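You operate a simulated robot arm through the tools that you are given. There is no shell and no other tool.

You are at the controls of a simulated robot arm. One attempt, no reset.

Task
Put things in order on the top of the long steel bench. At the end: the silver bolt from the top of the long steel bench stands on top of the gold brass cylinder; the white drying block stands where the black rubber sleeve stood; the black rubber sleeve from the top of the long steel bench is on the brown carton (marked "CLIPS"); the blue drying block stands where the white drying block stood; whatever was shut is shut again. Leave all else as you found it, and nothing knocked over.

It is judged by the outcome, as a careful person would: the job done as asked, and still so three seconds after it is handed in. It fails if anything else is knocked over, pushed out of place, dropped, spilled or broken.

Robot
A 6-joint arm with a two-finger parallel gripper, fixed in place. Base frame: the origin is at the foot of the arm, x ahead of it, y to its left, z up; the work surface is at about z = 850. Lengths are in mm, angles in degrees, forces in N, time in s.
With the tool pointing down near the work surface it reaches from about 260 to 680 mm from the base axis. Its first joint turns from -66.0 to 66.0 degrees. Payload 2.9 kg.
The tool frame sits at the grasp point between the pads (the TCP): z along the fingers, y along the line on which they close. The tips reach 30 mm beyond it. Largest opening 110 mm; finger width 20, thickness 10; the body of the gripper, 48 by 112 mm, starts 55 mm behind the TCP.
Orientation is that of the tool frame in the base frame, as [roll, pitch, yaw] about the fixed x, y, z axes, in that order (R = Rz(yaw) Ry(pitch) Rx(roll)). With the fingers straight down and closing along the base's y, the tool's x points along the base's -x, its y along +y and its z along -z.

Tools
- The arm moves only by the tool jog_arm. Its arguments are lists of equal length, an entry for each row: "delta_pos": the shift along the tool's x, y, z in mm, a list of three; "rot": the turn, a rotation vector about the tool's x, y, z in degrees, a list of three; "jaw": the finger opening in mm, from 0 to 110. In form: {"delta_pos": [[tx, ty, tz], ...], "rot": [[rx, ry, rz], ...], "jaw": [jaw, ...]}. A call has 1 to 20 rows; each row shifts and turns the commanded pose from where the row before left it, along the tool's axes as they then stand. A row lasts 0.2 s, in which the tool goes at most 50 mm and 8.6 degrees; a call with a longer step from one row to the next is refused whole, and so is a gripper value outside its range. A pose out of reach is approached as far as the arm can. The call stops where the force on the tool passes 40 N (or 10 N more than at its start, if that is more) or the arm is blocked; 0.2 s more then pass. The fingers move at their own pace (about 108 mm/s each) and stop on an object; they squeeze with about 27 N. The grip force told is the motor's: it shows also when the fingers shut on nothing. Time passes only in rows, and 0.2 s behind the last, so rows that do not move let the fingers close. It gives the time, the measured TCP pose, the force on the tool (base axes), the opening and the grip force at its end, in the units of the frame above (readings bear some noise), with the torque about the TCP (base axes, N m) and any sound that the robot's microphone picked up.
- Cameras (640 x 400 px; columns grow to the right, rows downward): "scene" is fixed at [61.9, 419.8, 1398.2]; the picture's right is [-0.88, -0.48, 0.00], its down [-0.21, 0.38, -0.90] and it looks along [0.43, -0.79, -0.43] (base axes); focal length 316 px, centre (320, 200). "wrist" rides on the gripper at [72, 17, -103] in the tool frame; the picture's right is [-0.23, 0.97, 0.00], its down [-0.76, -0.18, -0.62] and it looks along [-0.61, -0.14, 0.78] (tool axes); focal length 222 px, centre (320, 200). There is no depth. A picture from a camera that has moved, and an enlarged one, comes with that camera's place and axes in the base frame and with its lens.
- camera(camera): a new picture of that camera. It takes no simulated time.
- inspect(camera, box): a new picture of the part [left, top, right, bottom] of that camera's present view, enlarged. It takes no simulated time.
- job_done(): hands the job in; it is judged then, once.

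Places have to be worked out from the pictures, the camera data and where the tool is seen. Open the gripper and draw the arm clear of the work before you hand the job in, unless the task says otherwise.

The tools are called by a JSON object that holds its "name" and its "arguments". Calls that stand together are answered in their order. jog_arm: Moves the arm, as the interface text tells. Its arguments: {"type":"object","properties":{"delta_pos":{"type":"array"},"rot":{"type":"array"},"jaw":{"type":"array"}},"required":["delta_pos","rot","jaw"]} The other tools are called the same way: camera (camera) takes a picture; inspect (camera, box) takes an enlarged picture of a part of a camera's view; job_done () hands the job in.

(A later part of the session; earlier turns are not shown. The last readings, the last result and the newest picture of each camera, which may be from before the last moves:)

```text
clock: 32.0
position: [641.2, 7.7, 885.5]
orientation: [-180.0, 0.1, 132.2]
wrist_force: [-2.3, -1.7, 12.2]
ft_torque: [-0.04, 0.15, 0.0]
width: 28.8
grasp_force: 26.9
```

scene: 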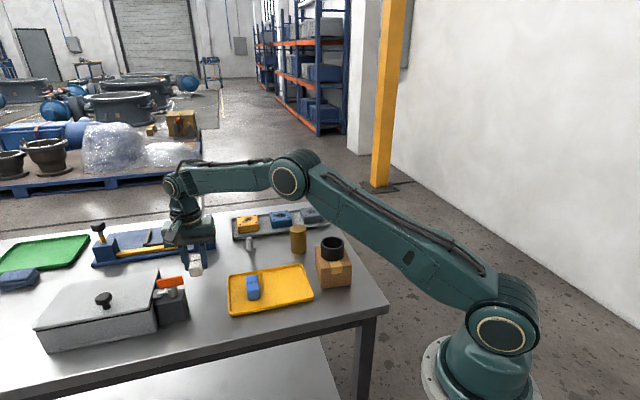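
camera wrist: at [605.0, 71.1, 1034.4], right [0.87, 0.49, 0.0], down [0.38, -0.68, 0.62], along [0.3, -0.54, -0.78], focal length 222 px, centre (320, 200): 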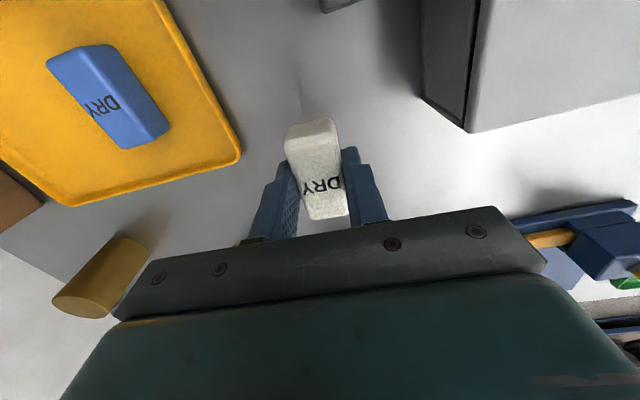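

12 N confirms contact. I ease back 0.5 mm and open the jaw to 50.

{"name": "jog_arm", "arguments": {"delta_pos": [[0, 0, -0.5], [0, 0, 0], [0, 0, 0], [0, 0, 0], [0, 0, 0]], "rot": [[0, 0, 0], [0, 0, 0], [0, 0, 0], [0, 0, 0], [0, 0, 0]], "jaw": [20, 20, 50, 50, 50]}}

{"name": "camera", "arguments": {"camera": "wrist"}}

{"name": "inspect", "arguments": {"camera": "scene", "box": [170, 235, 230, 300]}}

```text
clock: 33.2
position: [640.3, 6.6, 884.2]
orientation: [-180.0, 0.0, 132.2]
wrist_force: [0.7, 0.5, 0.4]
ft_torque: [0.02, 0.03, 0.0]
width: 50.0
grasp_force: 0.1
```

```text
taken
camera wrist: at [603.2, 72.5, 988.2], right [0.87, 0.49, 0.0], down [0.38, -0.68, 0.62], along [0.3, -0.54, -0.78], focal length 222 px, centre (320, 200)
```

wrist: 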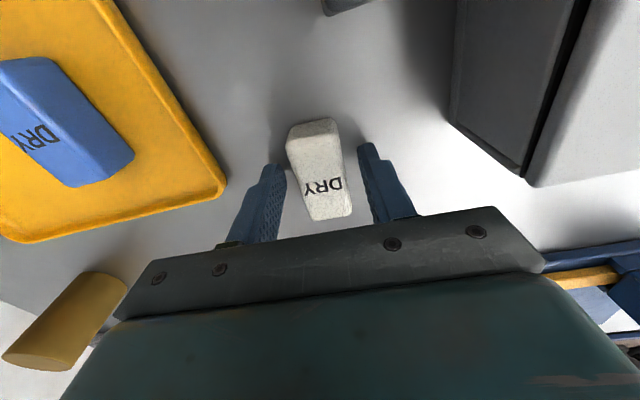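

```text
6.15 times, centred on (200, 268) of scene
camera zoom: at [61.9, 419.8, 1398.2], right [-0.88, -0.48, 0.0], down [-0.21, 0.38, -0.9], along [0.43, -0.79, -0.43], focal length 1947 px, centre (1058, -215)
```

zoom: 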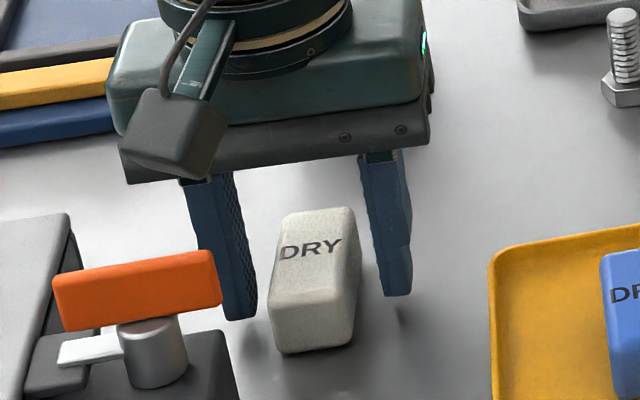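

The white block stands free on the sleeve's spot. I rise straight up and move above the blue block near (500, -36).

{"name": "jog_arm", "arguments": {"delta_pos": [[0, 0, -10], [0, 0, -30], [0, 0, -40], [0, 0, -35], [15.7, -33.15, 0], [15.7, -33.15, 0], [15.7, -33.15, 0], [15.7, -33.15, 0], [0, 0, 0], [0, 0, 0]], "rot": [[0, 0, 0], [0, 0, 0], [0, 0, 0], [0, 0, 0], [0, 0, 0], [0, 0, 0], [0, 0, 0], [0, 0, 0], [0, 0, 0], [0, 0, 0]], "jaw": [50, 50, 50, 50, 54, 54, 54, 54, 54, 54]}}

{"name": "camera", "arguments": {"camera": "wrist"}}

{"name": "inspect", "arguments": {"camera": "wrist", "box": [220, 50, 440, 190]}}

{"name": "camera", "arguments": {"camera": "scene"}}

```text
clock: 35.4
position: [499.1, -36.0, 999.1]
orientation: [-180.0, 0.0, 132.2]
wrist_force: [0.9, 0.7, -0.2]
ft_torque: [0.02, -0.04, -0.03]
width: 53.7
grasp_force: 0.1
```

```text
taken
camera wrist: at [462.3, 29.6, 1103.1], right [0.87, 0.49, 0.0], down [0.38, -0.68, 0.62], along [0.3, -0.54, -0.78], focal length 222 px, centre (320, 200)
```

wrist: 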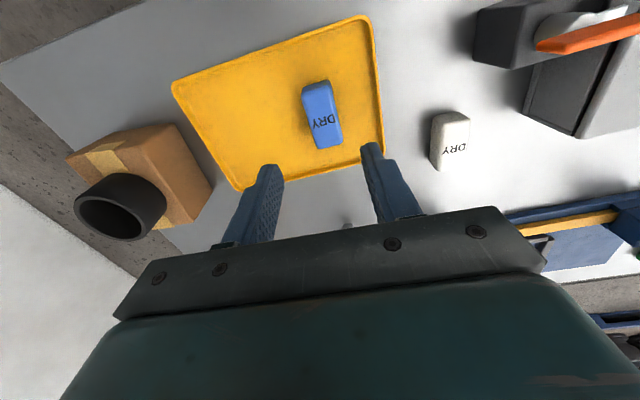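

```text
2.86 times, centred on (330, 120) of wrist
camera zoom: at [462.3, 29.6, 1103.1], right [0.87, 0.49, 0.0], down [0.38, -0.68, 0.62], along [0.3, -0.54, -0.78], focal length 635 px, centre (291, 429)
```

zoom: 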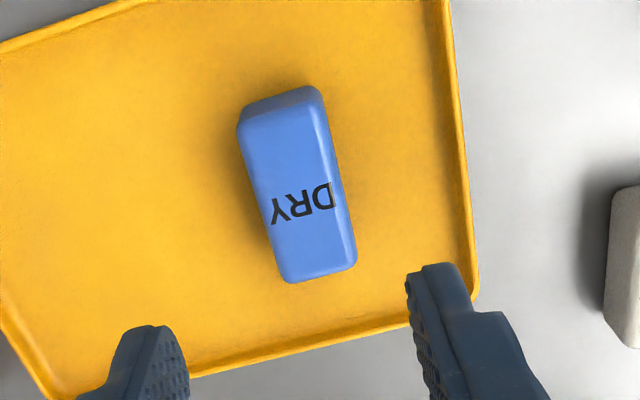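

```text
taken
```

scene: 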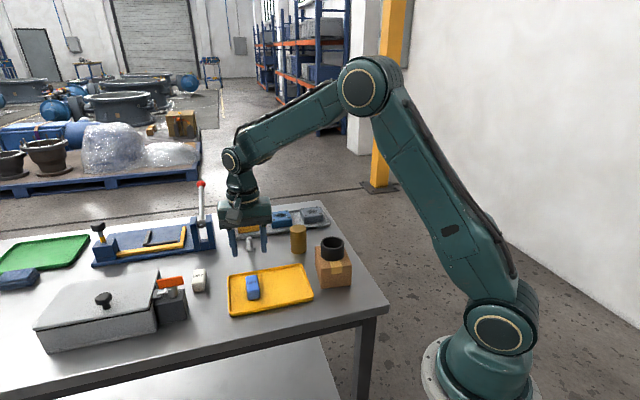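

The blue block is parallel to the tool and offset about 3.4 mm along the closing axis. I correct that and come down to just above it.

{"name": "jog_arm", "arguments": {"delta_pos": [[-1.7, 3.4, 15], [0, 0, 20], [0, 0, 20], [0, 0, 15], [0, 0, 0], [0, 0, 0]], "rot": [[0, 0, 0], [0, 0, 0], [0, 0, 0], [0, 0, 0], [0, 0, 0], [0, 0, 0]], "jaw": [54, 54, 54, 54, 54, 54]}}

{"name": "inspect", "arguments": {"camera": "wrist", "box": [220, 70, 440, 210]}}

```text
clock: 36.8
position: [502.6, -34.7, 930.3]
orientation: [180.0, -0.1, 132.2]
wrist_force: [0.0, -0.2, -0.7]
ft_torque: [0.01, -0.01, 0.0]
width: 54.1
grasp_force: 0.1
```

```text
2.86 times, centred on (330, 140) of wrist
camera zoom: at [466.6, 31.4, 1034.3], right [0.87, 0.49, 0.0], down [0.38, -0.68, 0.62], along [0.3, -0.54, -0.78], focal length 635 px, centre (291, 371)
```

zoom: 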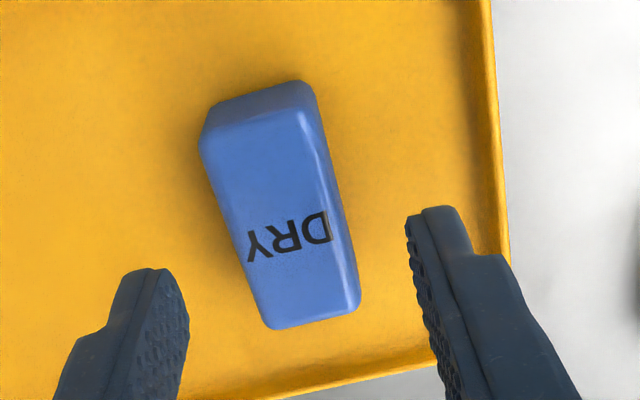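

Same picture as with the white block, within about 1 mm. I descend to z ≈ 889.3 and close on the blue block.

{"name": "jog_arm", "arguments": {"delta_pos": [[0, -1, 14], [0, 0, 14], [0, 0, 12.4], [0, 0, 0], [0, 0, 0], [0, 0, 0], [0, 0, 0]], "rot": [[0, 0, 0], [0, 0, 0], [0, 0, 0], [0, 0, 0], [0, 0, 0], [0, 0, 0], [0, 0, 0]], "jaw": [54, 54, 54, 54, 20, 20, 20]}}

{"name": "inspect", "arguments": {"camera": "wrist", "box": [220, 80, 440, 220]}}

```text
clock: 38.4
position: [502.0, -34.9, 888.3]
orientation: [-179.9, 0.0, 132.3]
wrist_force: [-0.6, -0.1, 0.3]
ft_torque: [-0.01, -0.07, 0.0]
width: 29.3
grasp_force: 27.1
```

```text
2.86 times, centred on (330, 150) of wrist
camera zoom: at [465.3, 30.6, 992.5], right [0.87, 0.49, 0.0], down [0.38, -0.68, 0.62], along [0.3, -0.54, -0.78], focal length 635 px, centre (291, 343)
```

zoom: 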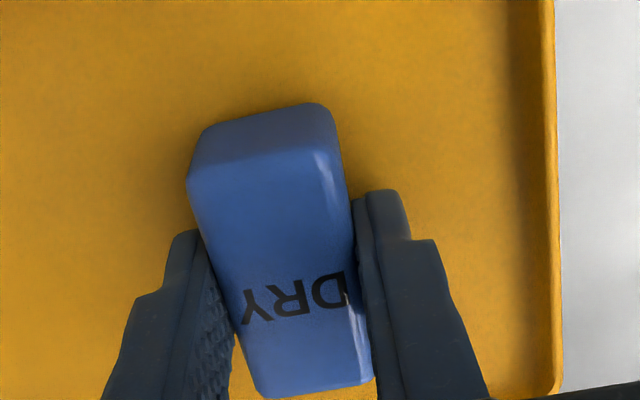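

Blue block is gripped at 29.3 mm. I lift 60 mm, shift to the white block's old pose (442.65, -95.1), and lower to 1.5 mm above the pick height.

{"name": "jog_arm", "arguments": {"delta_pos": [[0, 0, -10], [0, 0, -25], [0, 0, -25], [-1.2, -28.2, 0], [-1.2, -28.2, 0], [-1.1, -28.2, 0], [0, 0, 0], [0, 0, 20], [0, 0, 20], [0, 0, 14], [0, 0, 4.5], [0, 0, 0], [0, 0, 0]], "rot": [[0, 0, 0], [0, 0, 0], [0, 0, 0], [0, 0, 0], [0, 0, 0], [0, 0, 0], [0, 0, 0], [0, 0, 0], [0, 0, 0], [0, 0, 0], [0, 0, 0], [0, 0, 0], [0, 0, 0]], "jaw": [20, 20, 20, 20, 20, 20, 20, 20, 20, 20, 20, 20, 20]}}

{"name": "inspect", "arguments": {"camera": "wrist", "box": [220, 80, 440, 220]}}

{"name": "inspect", "arguments": {"camera": "scene", "box": [210, 180, 370, 320]}}

```text
clock: 41.2
position: [441.4, -95.1, 890.2]
orientation: [179.9, 0.0, 132.3]
wrist_force: [0.7, -0.5, -1.3]
ft_torque: [-0.01, 0.03, 0.0]
width: 29.2
grasp_force: 27.5
```

```text
2.86 times, centred on (330, 150) of wrist
camera zoom: at [405.4, -28.7, 994.3], right [0.87, 0.49, 0.0], down [0.38, -0.68, 0.62], along [0.3, -0.54, -0.78], focal length 635 px, centre (291, 343)
```

zoom: 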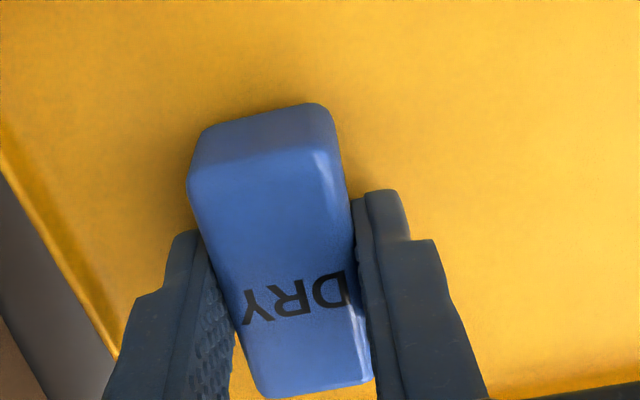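

```text
2.86 times, centred on (290, 250) of scene
camera zoom: at [61.9, 419.8, 1398.2], right [-0.88, -0.48, 0.0], down [-0.21, 0.38, -0.9], along [0.43, -0.79, -0.43], focal length 904 px, centre (406, 57)
```

zoom: 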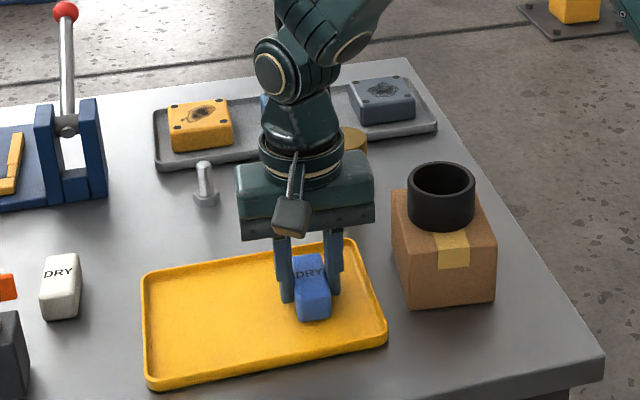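

The view matches the white block's original one. I lower the last ~1.5 mm and check for contact.

{"name": "jog_arm", "arguments": {"delta_pos": [[0, 0, 0.8], [0, 0, 0.7], [0, 0, 0], [0, 0, 0]], "rot": [[0, 0, 0], [0, 0, 0], [0, 0, 0], [0, 0, 0]], "jaw": [20, 20, 20, 20]}}

```text
clock: 42.2
position: [442.4, -94.5, 889.1]
orientation: [179.9, 0.0, 132.2]
wrist_force: [0.4, -0.3, -1.1]
ft_torque: [0.01, 0.0, -0.02]
width: 29.1
grasp_force: 27.1
```

{"name": "jog_arm", "arguments": {"delta_pos": [[0, 0, 0.5], [0, 0, 0], [0, 0, 0]], "rot": [[0, 0, 0], [0, 0, 0], [0, 0, 0]], "jaw": [20, 20, 20]}}

```text
clock: 43.0
position: [441.9, -94.6, 888.6]
orientation: [180.0, 0.0, 132.2]
wrist_force: [-1.1, -0.7, 0.0]
ft_torque: [-0.01, -0.01, -0.02]
width: 29.1
grasp_force: 26.9
```

No contact yet; another 0.6 mm.

{"name": "jog_arm", "arguments": {"delta_pos": [[0, 0, 0.6], [0, 0, 0], [0, 0, 0]], "rot": [[0, 0, 0], [0, 0, 0], [0, 0, 0]], "jaw": [20, 20, 20]}}

```text
clock: 43.8
position: [442.1, -95.4, 889.5]
orientation: [-180.0, 0.0, 132.2]
wrist_force: [-0.6, -0.8, 4.6]
ft_torque: [0.0, 0.02, -0.02]
width: 28.9
grasp_force: 27.3
```

Contact at 4.6 N, so the blue block rests on the tray. I open the jaw to 52.

{"name": "jog_arm", "arguments": {"delta_pos": [[0, 0, 0], [0, 0, 0], [0, 0, 0], [0, 0, 0]], "rot": [[0, 0, 0], [0, 0, 0], [0, 0, 0], [0, 0, 0]], "jaw": [52, 52, 52, 52]}}

{"name": "inspect", "arguments": {"camera": "wrist", "box": [220, 80, 440, 220]}}

```text
clock: 44.8
position: [442.0, -93.6, 887.5]
orientation: [-180.0, 0.1, 132.2]
wrist_force: [0.5, -0.2, -0.7]
ft_torque: [0.02, 0.0, 0.04]
width: 52.0
grasp_force: 0.1
```

```text
2.86 times, centred on (330, 150) of wrist
camera zoom: at [406.2, -28.9, 992.3], right [0.87, 0.49, 0.0], down [0.38, -0.68, 0.62], along [0.3, -0.54, -0.78], focal length 635 px, centre (291, 343)
```

zoom: 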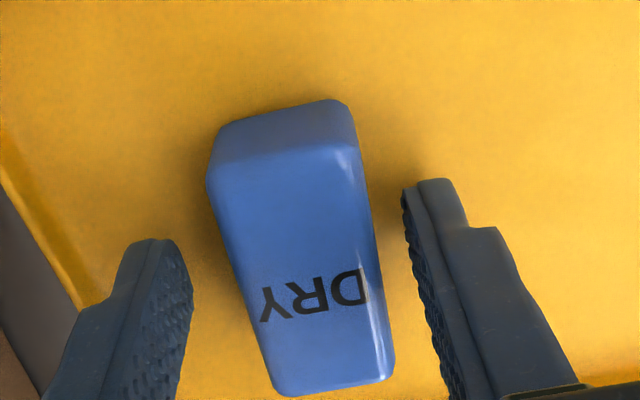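

After opening, the block seems shifted a few mm toward the right finger in the image. I'll raise clear and compare against the original white position.

{"name": "jog_arm", "arguments": {"delta_pos": [[0, 0, -8], [0, 0, -12], [0, 0, -21.8], [0, 0, 0], [0, 0, 0]], "rot": [[0, 0, 0], [0, 0, 0], [0, 0, 0], [0, 0, 0], [0, 0, 0]], "jaw": [54, 54, 54, 54, 54]}}

{"name": "inspect", "arguments": {"camera": "wrist", "box": [220, 70, 440, 210]}}

{"name": "inspect", "arguments": {"camera": "scene", "box": [200, 190, 360, 330]}}

```text
clock: 46.0
position: [442.1, -95.0, 930.3]
orientation: [-179.9, 0.0, 132.2]
wrist_force: [0.1, 0.5, 0.5]
ft_torque: [0.0, 0.01, 0.04]
width: 54.0
grasp_force: 0.1
```

```text
2.86 times, centred on (330, 140) of wrist
camera zoom: at [405.8, -29.6, 1034.2], right [0.87, 0.49, 0.0], down [0.38, -0.68, 0.62], along [0.3, -0.54, -0.78], focal length 635 px, centre (291, 371)
```

zoom: 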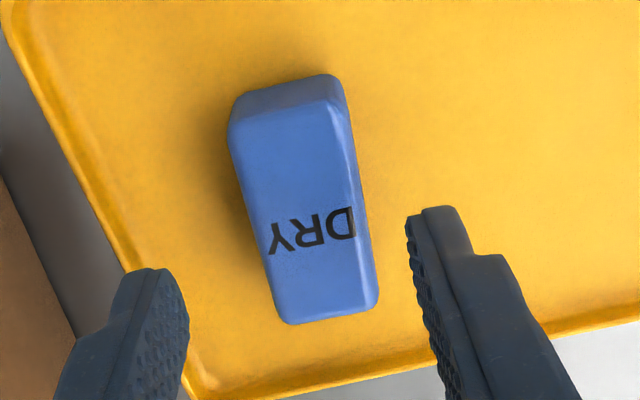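

```text
2.86 times, centred on (280, 260) of scene
camera zoom: at [61.9, 419.8, 1398.2], right [-0.88, -0.48, 0.0], down [-0.21, 0.38, -0.9], along [0.43, -0.79, -0.43], focal length 904 px, centre (434, 29)
```

zoom: 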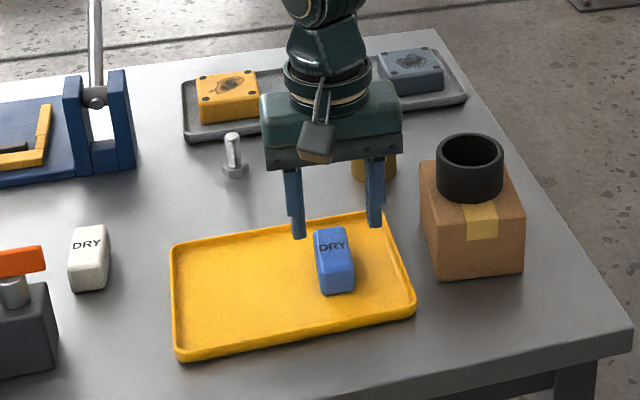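

The blue block ended about 4.5 mm off along the closing axis and ~1-2° turned, likely from opening under press. I'll go back down without vertical press, close to re-centre and square it at the right pose, and then open slowly.

{"name": "jog_arm", "arguments": {"delta_pos": [[0, 0, 14], [0, 0, 14], [0, 0, 12.5], [0, 0, 0], [0, 0, 0], [0, 0, 0], [0, 0, 0], [0, 0, 0], [0, 0, 0], [0, 0, 0]], "rot": [[0, 0, 0], [0, 0, 0], [0, 0, 0], [0, 0, 0], [0, 0, 0], [0, 0, 0], [0, 0, 0], [0, 0, 0], [0, 0, 0], [0, 0, 0]], "jaw": [54, 54, 54, 54, 46, 40, 35, 31, 28, 25]}}

{"name": "inspect", "arguments": {"camera": "wrist", "box": [220, 80, 440, 220]}}

```text
clock: 48.2
position: [441.3, -92.8, 891.4]
orientation: [180.0, 0.0, 132.1]
wrist_force: [0.1, 0.0, -0.9]
ft_torque: [-0.02, 0.03, -0.04]
width: 28.9
grasp_force: 27.0
```

```text
2.86 times, centred on (330, 150) of wrist
camera zoom: at [405.3, -27.5, 994.2], right [0.87, 0.49, 0.0], down [0.38, -0.68, 0.62], along [0.3, -0.54, -0.78], focal length 635 px, centre (291, 343)
```

zoom: 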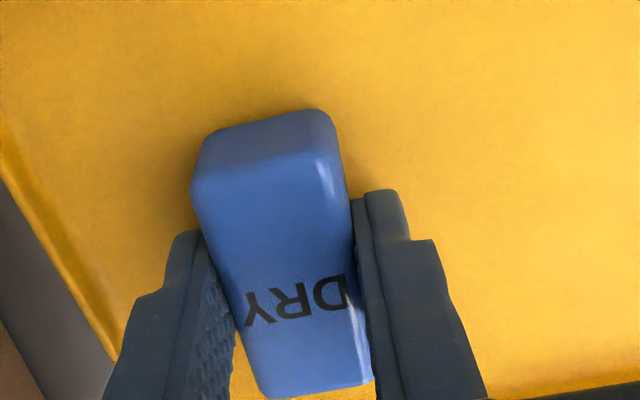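

Block is centred again and the tray rim lines up just as in the white block's pick view. Now I open slowly.

{"name": "jog_arm", "arguments": {"delta_pos": [[0, 0, 0], [0, 0, 0], [0, 0, 0], [0, 0, 0], [0, 0, 0], [0, 0, 0], [0, 0, 0], [0, 0, 0], [0, 0, 0]], "rot": [[0, 0, 0], [0, 0, 0], [0, 0, 0], [0, 0, 0], [0, 0, 0], [0, 0, 0], [0, 0, 0], [0, 0, 0], [0, 0, 0]], "jaw": [29, 30, 31, 32, 34, 38, 44, 52, 52]}}

{"name": "inspect", "arguments": {"camera": "wrist", "box": [220, 80, 440, 220]}}

```text
clock: 50.2
position: [441.9, -92.2, 890.4]
orientation: [180.0, -0.1, 132.1]
wrist_force: [0.6, 0.4, 0.0]
ft_torque: [-0.01, -0.01, -0.01]
width: 52.0
grasp_force: 0.1
```

```text
2.86 times, centred on (330, 150) of wrist
camera zoom: at [405.3, -27.5, 994.2], right [0.87, 0.49, 0.0], down [0.38, -0.68, 0.62], along [0.3, -0.54, -0.78], focal length 635 px, centre (291, 343)
```

zoom: 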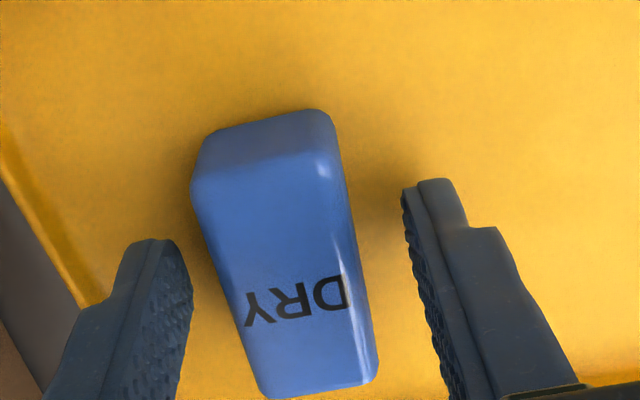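

The block stayed put this time. I rise clear, rotate back to zero, and go to a look-out pose near (570, -165, 1020) for the bolt, keeping away from the tall lever at about (725, -120).

{"name": "jog_arm", "arguments": {"delta_pos": [[0, 0, -10], [0, 0, -30], [0, 0, -40], [0, 0, -35.5], [0, 0, 0], [0, 0, 0], [0, 0, 0], [0, 0, 0], [0, 0, 0], [0, 0, 0], [-31.85, -17.5, -3.75], [-31.85, -17.5, -3.75], [-31.85, -17.5, -3.75], [-31.85, -17.5, -3.75], [0, 0, 0], [0, 0, 0]], "rot": [[0, 0, 0], [0, 0, 0], [0, 0, 0], [0, 0, 0], [0, 0, -8], [0, 0, -8], [0, 0, -8], [0, 0, -8], [0, 0, -8], [0, 0, -7.8], [0, 0, 0], [0, 0, 0], [0, 0, 0], [0, 0, 0], [0, 0, 0], [0, 0, 0]], "jaw": [54, 54, 54, 54, 54, 54, 54, 54, 54, 54, 54, 54, 54, 54, 54, 54]}}

{"name": "camera", "arguments": {"camera": "wrist"}}

{"name": "camera", "arguments": {"camera": "scene"}}

{"name": "inspect", "arguments": {"camera": "wrist", "box": [240, 110, 400, 220]}}

{"name": "inspect", "arguments": {"camera": "scene", "box": [200, 190, 360, 330]}}

```text
clock: 53.6
position: [570.2, -165.4, 1018.3]
orientation: [179.9, 0.0, 180.0]
wrist_force: [-0.2, -0.8, 0.5]
ft_torque: [0.03, 0.02, 0.02]
width: 54.0
grasp_force: 0.0
```

```text
taken
camera wrist: at [497.2, -147.4, 1122.6], right [0.23, 0.97, 0.0], down [0.76, -0.18, 0.62], along [0.61, -0.14, -0.78], focal length 222 px, centre (320, 200)
```

wrist: 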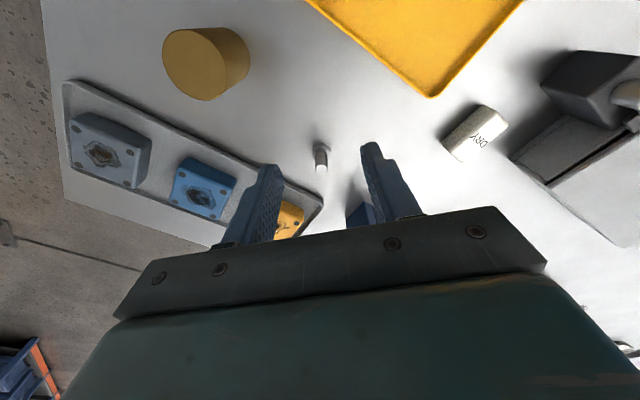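

```text
taken
```

scene: 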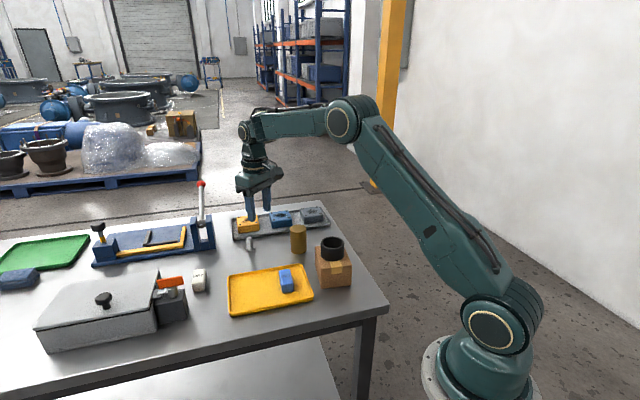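

```text
3.64 times, centred on (320, 165) of wrist
camera zoom: at [497.2, -147.4, 1122.6], right [0.23, 0.97, 0.0], down [0.76, -0.18, 0.62], along [0.61, -0.14, -0.78], focal length 808 px, centre (320, 327)
```

zoom: 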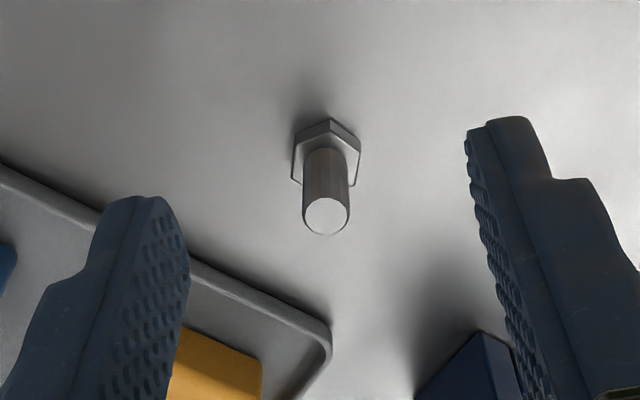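

```text
2.86 times, centred on (280, 260) of scene
camera zoom: at [61.9, 419.8, 1398.2], right [-0.88, -0.48, 0.0], down [-0.21, 0.38, -0.9], along [0.43, -0.79, -0.43], focal length 904 px, centre (434, 29)
```

zoom: 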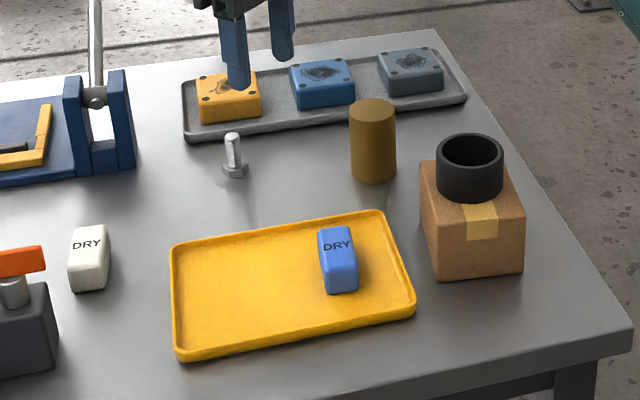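

The bolt stands on its head at about (630.5, -177), shank ~15 mm, tip at z ≈ 898. I move above it and come down to z ≈ 950 to check the alignment.

{"name": "jog_arm", "arguments": {"delta_pos": [[-30, -6, 0], [-30, -6, 0], [0, 0, 25], [0, 0, 25], [0, 0, 20], [0, 0, 0], [0, 0, 0]], "rot": [[0, 0, 0], [0, 0, 0], [0, 0, 0], [0, 0, 0], [0, 0, 0], [0, 0, 0], [0, 0, 0]], "jaw": [54, 54, 54, 54, 54, 54, 54]}}

{"name": "inspect", "arguments": {"camera": "wrist", "box": [220, 80, 420, 220]}}

{"name": "camera", "arguments": {"camera": "scene"}}

{"name": "inspect", "arguments": {"camera": "scene", "box": [170, 170, 330, 290]}}

```text
clock: 55.2
position: [629.1, -177.7, 950.6]
orientation: [-180.0, 0.0, -180.0]
wrist_force: [0.4, -0.5, 0.8]
ft_torque: [-0.01, -0.01, -0.01]
width: 54.0
grasp_force: 0.0
```

```text
2.86 times, centred on (320, 150) of wrist
camera zoom: at [557.1, -159.9, 1054.6], right [0.23, 0.97, 0.0], down [0.76, -0.18, 0.62], along [0.61, -0.14, -0.78], focal length 635 px, centre (320, 343)
```

zoom: 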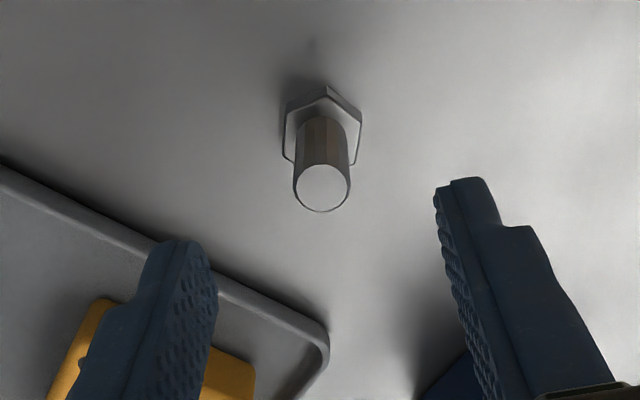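

```text
taken
```

scene: 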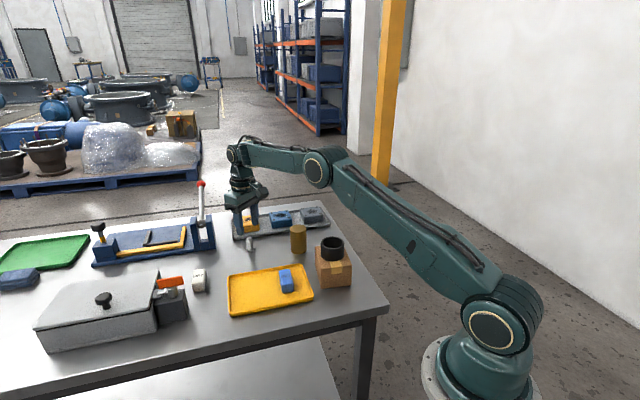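

```text
3.33 times, centred on (250, 230) of scene
camera zoom: at [61.9, 419.8, 1398.2], right [-0.88, -0.48, 0.0], down [-0.21, 0.38, -0.9], along [0.43, -0.79, -0.43], focal length 1055 px, centre (553, 100)
```

zoom: 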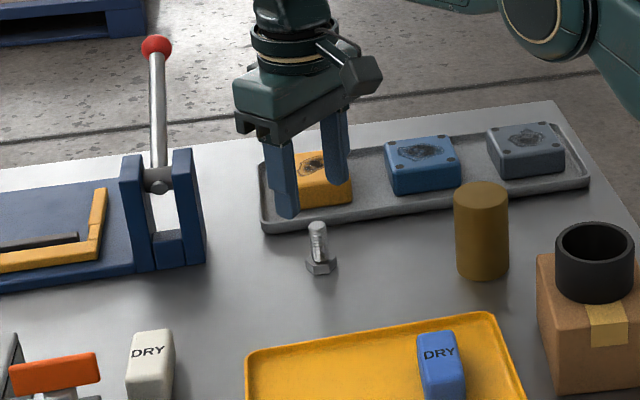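

Bolt tip is on the tool axis in y and within ~2 mm in x. I nudge 1.5 mm, descend to z ≈ 897 (tips above the head), and check before closing.

{"name": "jog_arm", "arguments": {"delta_pos": [[1.5, 0, 15], [0, 0, 15], [0, 0, 13], [0, 0, 10], [0, 0, 0], [0, 0, 0]], "rot": [[0, 0, 0], [0, 0, 0], [0, 0, 0], [0, 0, 0], [0, 0, 0], [0, 0, 0]], "jaw": [54, 54, 50, 44, 40, 36]}}

{"name": "inspect", "arguments": {"camera": "wrist", "box": [220, 80, 420, 220]}}

{"name": "inspect", "arguments": {"camera": "scene", "box": [210, 210, 290, 270]}}

```text
clock: 56.6
position: [626.8, -176.6, 897.7]
orientation: [-180.0, 0.0, 180.0]
wrist_force: [-0.2, 0.3, -0.3]
ft_torque: [0.02, -0.02, 0.01]
width: 36.1
grasp_force: 0.1
```

```text
2.86 times, centred on (320, 150) of wrist
camera zoom: at [554.3, -159.3, 1000.7], right [0.23, 0.97, 0.0], down [0.76, -0.18, 0.62], along [0.61, -0.14, -0.78], focal length 635 px, centre (320, 343)
```

zoom: 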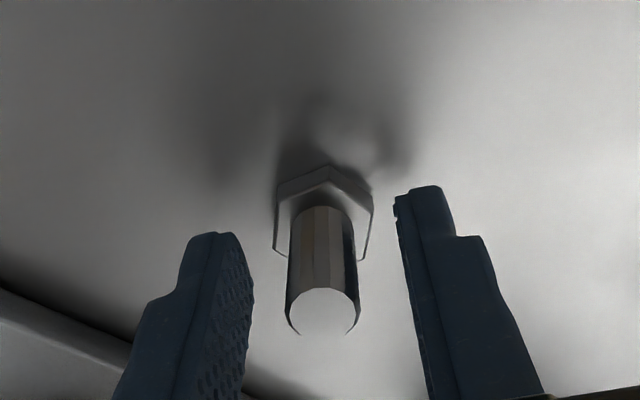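

```text
6.67 times, centred on (250, 240) of scene
camera zoom: at [61.9, 419.8, 1398.2], right [-0.88, -0.48, 0.0], down [-0.21, 0.38, -0.9], along [0.43, -0.79, -0.43], focal length 2109 px, centre (787, -67)
```

zoom: 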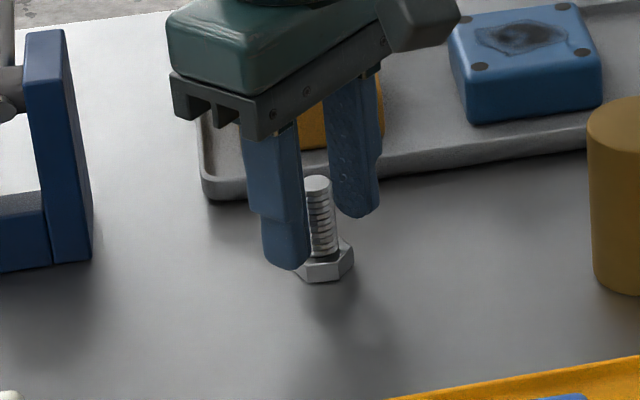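

Aligned: the shank tip sits right at the grasp point with tips above the hex head. I close gently on the shank.

{"name": "jog_arm", "arguments": {"delta_pos": [[0, 0, 0], [0, 0, 0], [0, 0, 0], [0, 0, 0], [0, 0, 0], [0, 0, 0]], "rot": [[0, 0, 0], [0, 0, 0], [0, 0, 0], [0, 0, 0], [0, 0, 0], [0, 0, 0]], "jaw": [28, 22, 18, 14, 8, 8]}}

{"name": "inspect", "arguments": {"camera": "wrist", "box": [220, 80, 420, 220]}}

{"name": "inspect", "arguments": {"camera": "scene", "box": [210, 210, 290, 270]}}

```text
clock: 58.0
position: [628.3, -177.0, 896.4]
orientation: [180.0, -0.1, -180.0]
wrist_force: [-0.2, 0.3, 0.0]
ft_torque: [-0.03, 0.02, 0.03]
width: 14.6
grasp_force: 27.1
```

```text
2.86 times, centred on (320, 150) of wrist
camera zoom: at [554.4, -159.3, 1000.8], right [0.23, 0.97, 0.0], down [0.76, -0.18, 0.62], along [0.61, -0.14, -0.78], focal length 635 px, centre (320, 343)
```

zoom: 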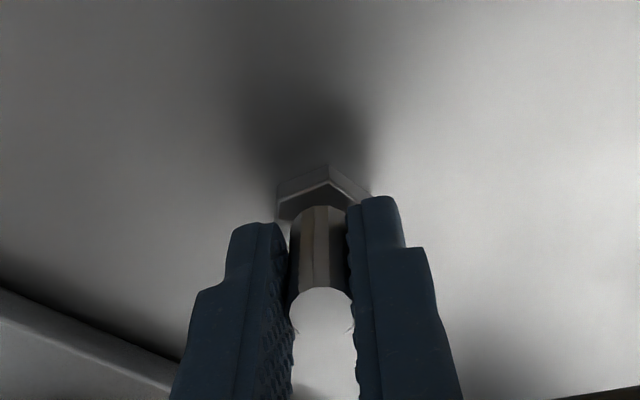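

```text
6.67 times, centred on (250, 240) of scene
camera zoom: at [61.9, 419.8, 1398.2], right [-0.88, -0.48, 0.0], down [-0.21, 0.38, -0.9], along [0.43, -0.79, -0.43], focal length 2109 px, centre (787, -67)
```

zoom: 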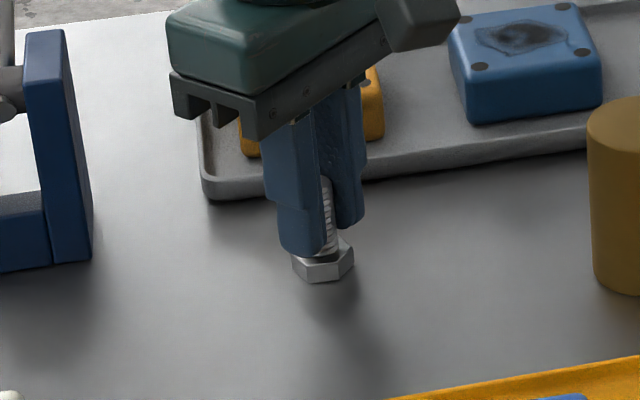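

Shank gripped at 14.6 mm with 27 N. I lift straight up and carry it to hover above the brass cylinder near (503, -255).

{"name": "jog_arm", "arguments": {"delta_pos": [[0, 0, -8], [0, 0, -25], [0, 0, -40], [0, 0, -40], [0, 0, -20], [31.4, -19.5, 0], [31.4, -19.5, 0], [31.4, -19.5, 0], [31.4, -19.5, 0], [0, 0, 0], [0, 0, 0]], "rot": [[0, 0, 0], [0, 0, 0], [0, 0, 0], [0, 0, 0], [0, 0, 0], [0, 0, 0], [0, 0, 0], [0, 0, 0], [0, 0, 0], [0, 0, 0], [0, 0, 0]], "jaw": [8, 8, 8, 8, 8, 8, 8, 8, 8, 8, 8]}}

{"name": "camera", "arguments": {"camera": "wrist"}}

{"name": "inspect", "arguments": {"camera": "wrist", "box": [220, 60, 420, 200]}}

{"name": "inspect", "arguments": {"camera": "scene", "box": [240, 150, 360, 270]}}

```text
clock: 60.4
position: [499.8, -254.4, 1031.8]
orientation: [179.9, 0.0, -180.0]
wrist_force: [0.0, -0.1, -1.5]
ft_torque: [0.01, 0.0, -0.01]
width: 14.9
grasp_force: 26.6
```

```text
taken
camera wrist: at [427.2, -236.4, 1135.0], right [0.23, 0.97, 0.0], down [0.76, -0.18, 0.62], along [0.61, -0.14, -0.78], focal length 222 px, centre (320, 200)
```

wrist: 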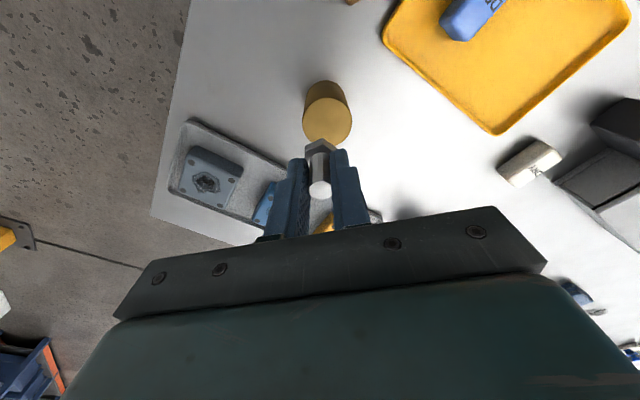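

```text
2.86 times, centred on (320, 130) of wrist
camera zoom: at [427.2, -236.4, 1135.0], right [0.23, 0.97, 0.0], down [0.76, -0.18, 0.62], along [0.61, -0.14, -0.78], focal length 635 px, centre (320, 400)
```

zoom: 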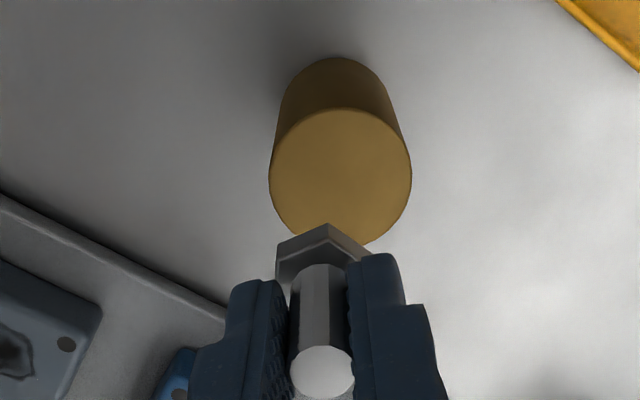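

```text
3.33 times, centred on (300, 210) of scene
camera zoom: at [61.9, 419.8, 1398.2], right [-0.88, -0.48, 0.0], down [-0.21, 0.38, -0.9], along [0.43, -0.79, -0.43], focal length 1055 px, centre (387, 167)
```

zoom: 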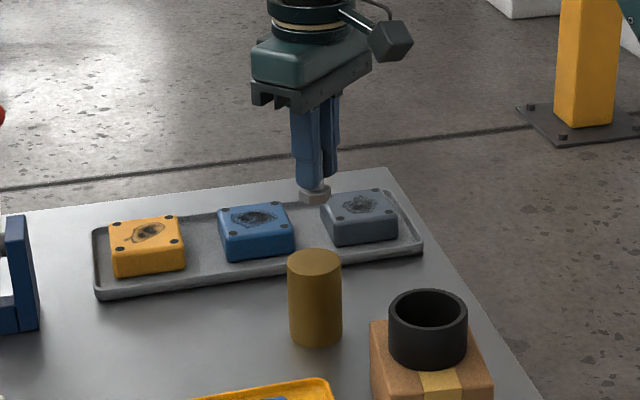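

Cylinder top centre appears about 6 mm to +y of the bolt axis. I shift (+1, +6) and come down 45 mm to leave about 15 mm of gap, then check again.

{"name": "jog_arm", "arguments": {"delta_pos": [[-0.9, 5.9, 0], [0, 0, 20], [0, 0, 15], [0, 0, 10], [0, 0, 0], [0, 0, 0], [0, 0, 0]], "rot": [[0, 0, 0], [0, 0, 0], [0, 0, 0], [0, 0, 0], [0, 0, 0], [0, 0, 0], [0, 0, 0]], "jaw": [8, 8, 8, 8, 8, 8, 8]}}

{"name": "inspect", "arguments": {"camera": "wrist", "box": [240, 80, 400, 200]}}

{"name": "inspect", "arguments": {"camera": "scene", "box": [260, 190, 340, 270]}}

```text
clock: 62.0
position: [503.6, -248.4, 986.3]
orientation: [-180.0, 0.0, -180.0]
wrist_force: [-0.1, -1.1, -0.3]
ft_torque: [-0.01, 0.01, 0.0]
width: 15.0
grasp_force: 26.6
```

```text
3.33 times, centred on (320, 140) of wrist
camera zoom: at [430.3, -231.0, 1089.3], right [0.23, 0.97, 0.0], down [0.76, -0.18, 0.62], along [0.61, -0.14, -0.78], focal length 740 px, centre (320, 400)
```

zoom: 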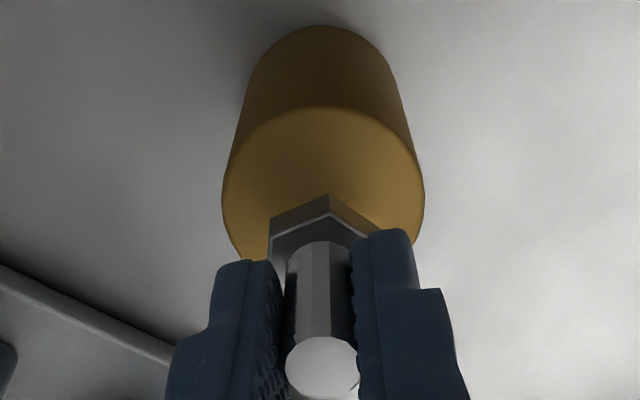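

```text
5.00 times, centred on (300, 230) of scene
camera zoom: at [61.9, 419.8, 1398.2], right [-0.88, -0.48, 0.0], down [-0.21, 0.38, -0.9], along [0.43, -0.79, -0.43], focal length 1582 px, centre (420, 50)
```

zoom: 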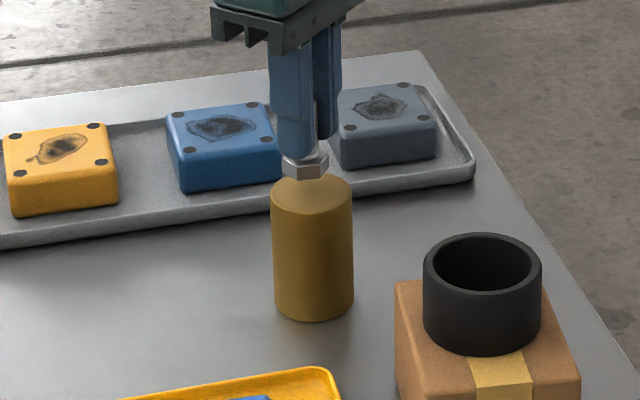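

The wrist view shows good left-right alignment; the scene hints at a few mm in depth. I zoom in further on the cylinder and the bolt to settle it.

{"name": "inspect", "arguments": {"camera": "scene", "box": [284, 214, 316, 258]}}

{"name": "inspect", "arguments": {"camera": "wrist", "box": [280, 80, 360, 150]}}

```text
9.09 times, centred on (300, 236) of scene
camera zoom: at [61.9, 419.8, 1398.2], right [-0.88, -0.48, 0.0], down [-0.21, 0.38, -0.9], along [0.43, -0.79, -0.43], focal length 2876 px, centre (502, -127)
```

zoom: 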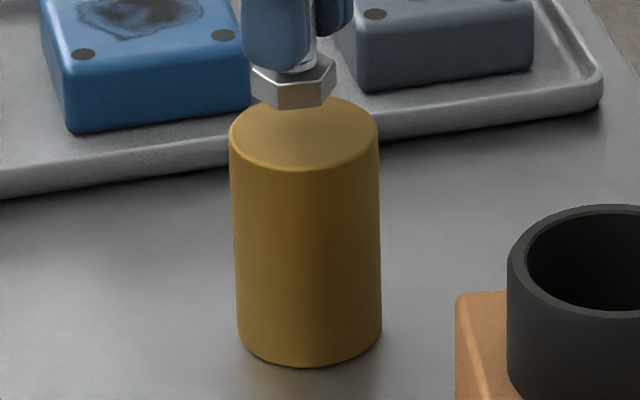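

```text
5.71 times, centred on (320, 115) of wrist
camera zoom: at [430.3, -231.0, 1089.3], right [0.23, 0.97, 0.0], down [0.76, -0.18, 0.62], along [0.61, -0.14, -0.78], focal length 1269 px, centre (320, 686)
```

zoom: 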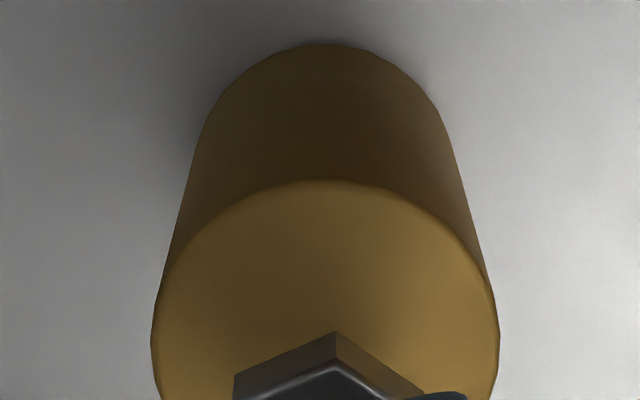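

Combining both views, the bolt needs about -3.3 mm in x and +1.1 mm in y to be centred, with the cylinder top at z ≈ 924. I shift and lower 9 mm.

{"name": "jog_arm", "arguments": {"delta_pos": [[3.3, 1.1, 0], [0, 0, 3], [0, 0, 3], [0, 0, 3], [0, 0, 0], [0, 0, 0]], "rot": [[0, 0, 0], [0, 0, 0], [0, 0, 0], [0, 0, 0], [0, 0, 0], [0, 0, 0]], "jaw": [8, 8, 8, 8, 8, 8]}}

{"name": "inspect", "arguments": {"camera": "scene", "box": [284, 214, 316, 258]}}

{"name": "inspect", "arguments": {"camera": "wrist", "box": [280, 80, 360, 150]}}

```text
clock: 63.4
position: [501.2, -248.0, 975.3]
orientation: [180.0, 0.0, -180.0]
wrist_force: [0.1, -0.6, -0.9]
ft_torque: [0.0, -0.01, 0.01]
width: 15.2
grasp_force: 26.7
```

```text
9.09 times, centred on (300, 236) of scene
camera zoom: at [61.9, 419.8, 1398.2], right [-0.88, -0.48, 0.0], down [-0.21, 0.38, -0.9], along [0.43, -0.79, -0.43], focal length 2876 px, centre (502, -127)
```

zoom: 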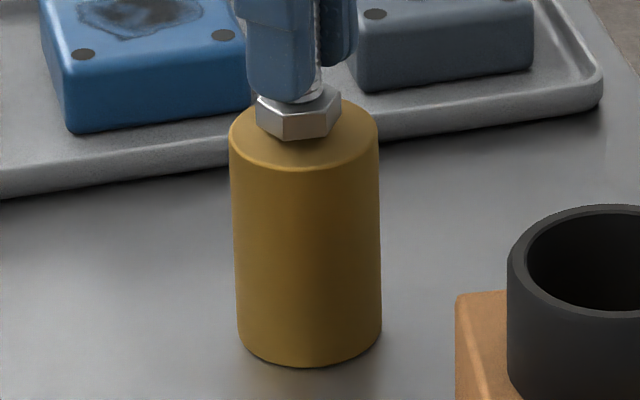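

```text
5.71 times, centred on (320, 115) of wrist
camera zoom: at [427.8, -229.4, 1079.8], right [0.23, 0.97, 0.0], down [0.76, -0.18, 0.62], along [0.61, -0.14, -0.78], focal length 1269 px, centre (320, 686)
```

zoom: 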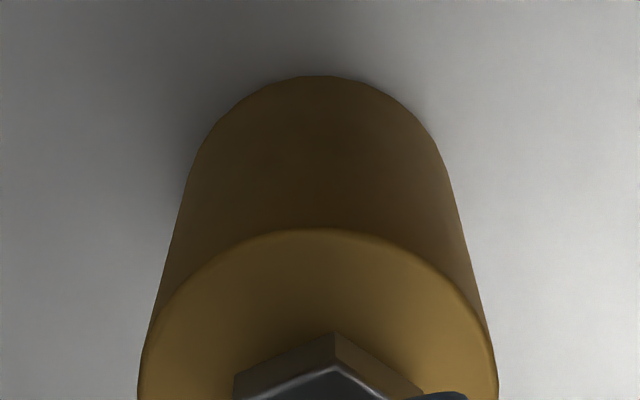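

The bolt is now nearly centred over the cylinder with about a 5 mm gap. I nudge 1 mm more and lower in 1 mm steps.

{"name": "jog_arm", "arguments": {"delta_pos": [[1, 0, 0], [0, 0, 1], [0, 0, 1], [0, 0, 1], [0, 0, 0], [0, 0, 0]], "rot": [[0, 0, 0], [0, 0, 0], [0, 0, 0], [0, 0, 0], [0, 0, 0], [0, 0, 0]], "jaw": [8, 8, 8, 8, 8, 8]}}

{"name": "inspect", "arguments": {"camera": "scene", "box": [284, 214, 316, 258]}}

```text
clock: 64.8
position: [499.3, -246.0, 972.3]
orientation: [-180.0, 0.0, 180.0]
wrist_force: [0.1, 0.3, -0.8]
ft_torque: [-0.02, 0.0, 0.02]
width: 14.9
grasp_force: 27.7
```

```text
9.09 times, centred on (300, 236) of scene
camera zoom: at [61.9, 419.8, 1398.2], right [-0.88, -0.48, 0.0], down [-0.21, 0.38, -0.9], along [0.43, -0.79, -0.43], focal length 2876 px, centre (502, -127)
```

zoom: 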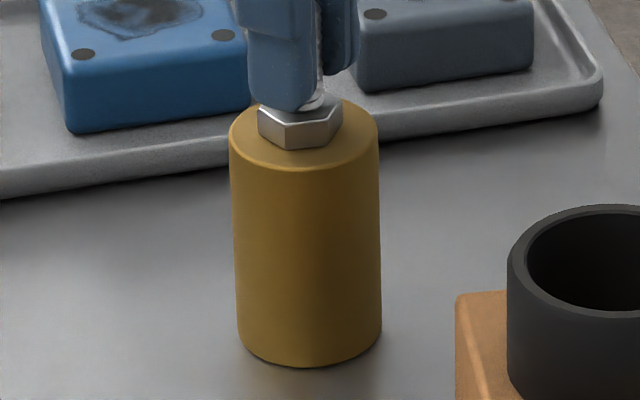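

About 2 mm remains. Lowering by 0.7 mm steps, watching the force.

{"name": "jog_arm", "arguments": {"delta_pos": [[0, 0, 0.7], [0, 0, 0.6], [0, 0, 0], [0, 0, 0]], "rot": [[0, 0, 0], [0, 0, 0], [0, 0, 0], [0, 0, 0]], "jaw": [8, 8, 8, 8]}}

```text
clock: 65.8
position: [500.1, -246.6, 973.3]
orientation: [180.0, 0.1, -179.9]
wrist_force: [-0.2, 5.0, 12.2]
ft_torque: [0.24, 0.05, 0.01]
width: 15.5
grasp_force: 27.2
```

Contact at 12 N with 5 N sideways; I back off 0.6 mm to relieve this before opening.

{"name": "jog_arm", "arguments": {"delta_pos": [[0, 0, -0.6], [0, 0, 0], [0, 0, 0]], "rot": [[0, 0, 0], [0, 0, 0], [0, 0, 0]], "jaw": [8, 8, 8]}}

{"name": "inspect", "arguments": {"camera": "scene", "box": [284, 214, 316, 258]}}

{"name": "inspect", "arguments": {"camera": "wrist", "box": [260, 90, 380, 210]}}

```text
clock: 66.6
position: [499.2, -247.7, 972.8]
orientation: [-180.0, 0.1, -179.9]
wrist_force: [2.2, 4.4, 9.5]
ft_torque: [0.16, -0.18, 0.02]
width: 14.9
grasp_force: 27.4
```

```text
9.09 times, centred on (300, 236) of scene
camera zoom: at [61.8, 420.0, 1398.2], right [-0.88, -0.48, 0.0], down [-0.21, 0.38, -0.9], along [0.43, -0.79, -0.43], focal length 2876 px, centre (502, -127)
```

zoom: 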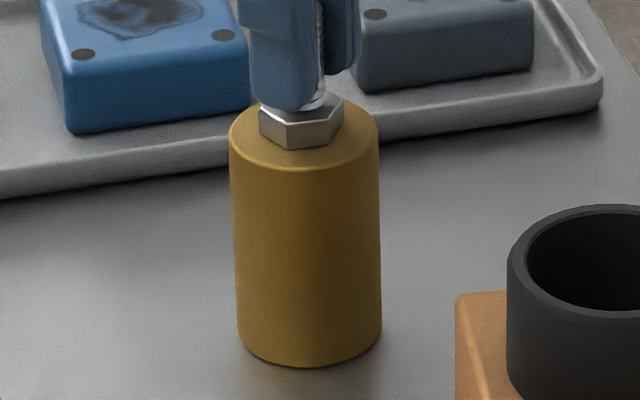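

```text
3.33 times, centred on (320, 150) of wrist
camera zoom: at [426.8, -229.7, 1076.7], right [0.23, 0.97, 0.0], down [0.76, -0.18, 0.62], along [0.61, -0.14, -0.78], focal length 740 px, centre (320, 367)
```

zoom: 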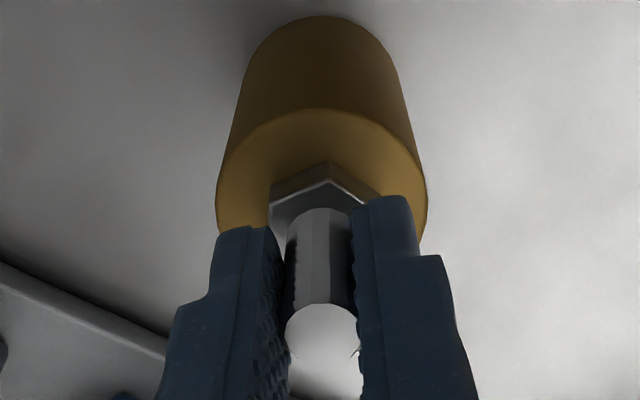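

Still 9.5 N; back off another 0.7 mm.

{"name": "jog_arm", "arguments": {"delta_pos": [[0, 0, -0.7], [0, 0, 0], [0, 0, 0]], "rot": [[0, 0, 0], [0, 0, 0], [0, 0, 0]], "jaw": [8, 8, 8]}}

```text
clock: 67.4
position: [498.8, -247.0, 972.6]
orientation: [-180.0, 0.0, -180.0]
wrist_force: [1.5, 2.1, 5.1]
ft_torque: [0.08, -0.08, -0.07]
width: 15.2
grasp_force: 26.9
```

{"name": "jog_arm", "arguments": {"delta_pos": [[0, 0, -0.5], [0, 0, 0], [0, 0, 0]], "rot": [[0, 0, 0], [0, 0, 0], [0, 0, 0]], "jaw": [8, 8, 8]}}

{"name": "inspect", "arguments": {"camera": "scene", "box": [284, 214, 316, 258]}}

```text
clock: 68.2
position: [499.4, -248.0, 973.8]
orientation: [-179.9, 0.0, 180.0]
wrist_force: [-0.1, -0.2, 0.1]
ft_torque: [0.0, 0.0, 0.0]
width: 15.3
grasp_force: 27.0
```

```text
9.09 times, centred on (300, 236) of scene
camera zoom: at [61.9, 419.8, 1398.2], right [-0.88, -0.48, 0.0], down [-0.21, 0.38, -0.9], along [0.43, -0.79, -0.43], focal length 2876 px, centre (502, -127)
```

zoom: 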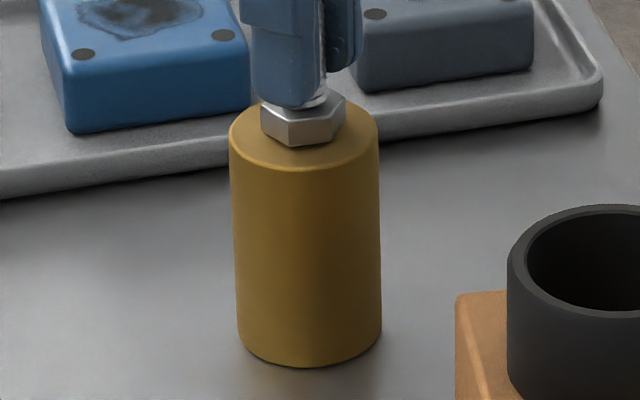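

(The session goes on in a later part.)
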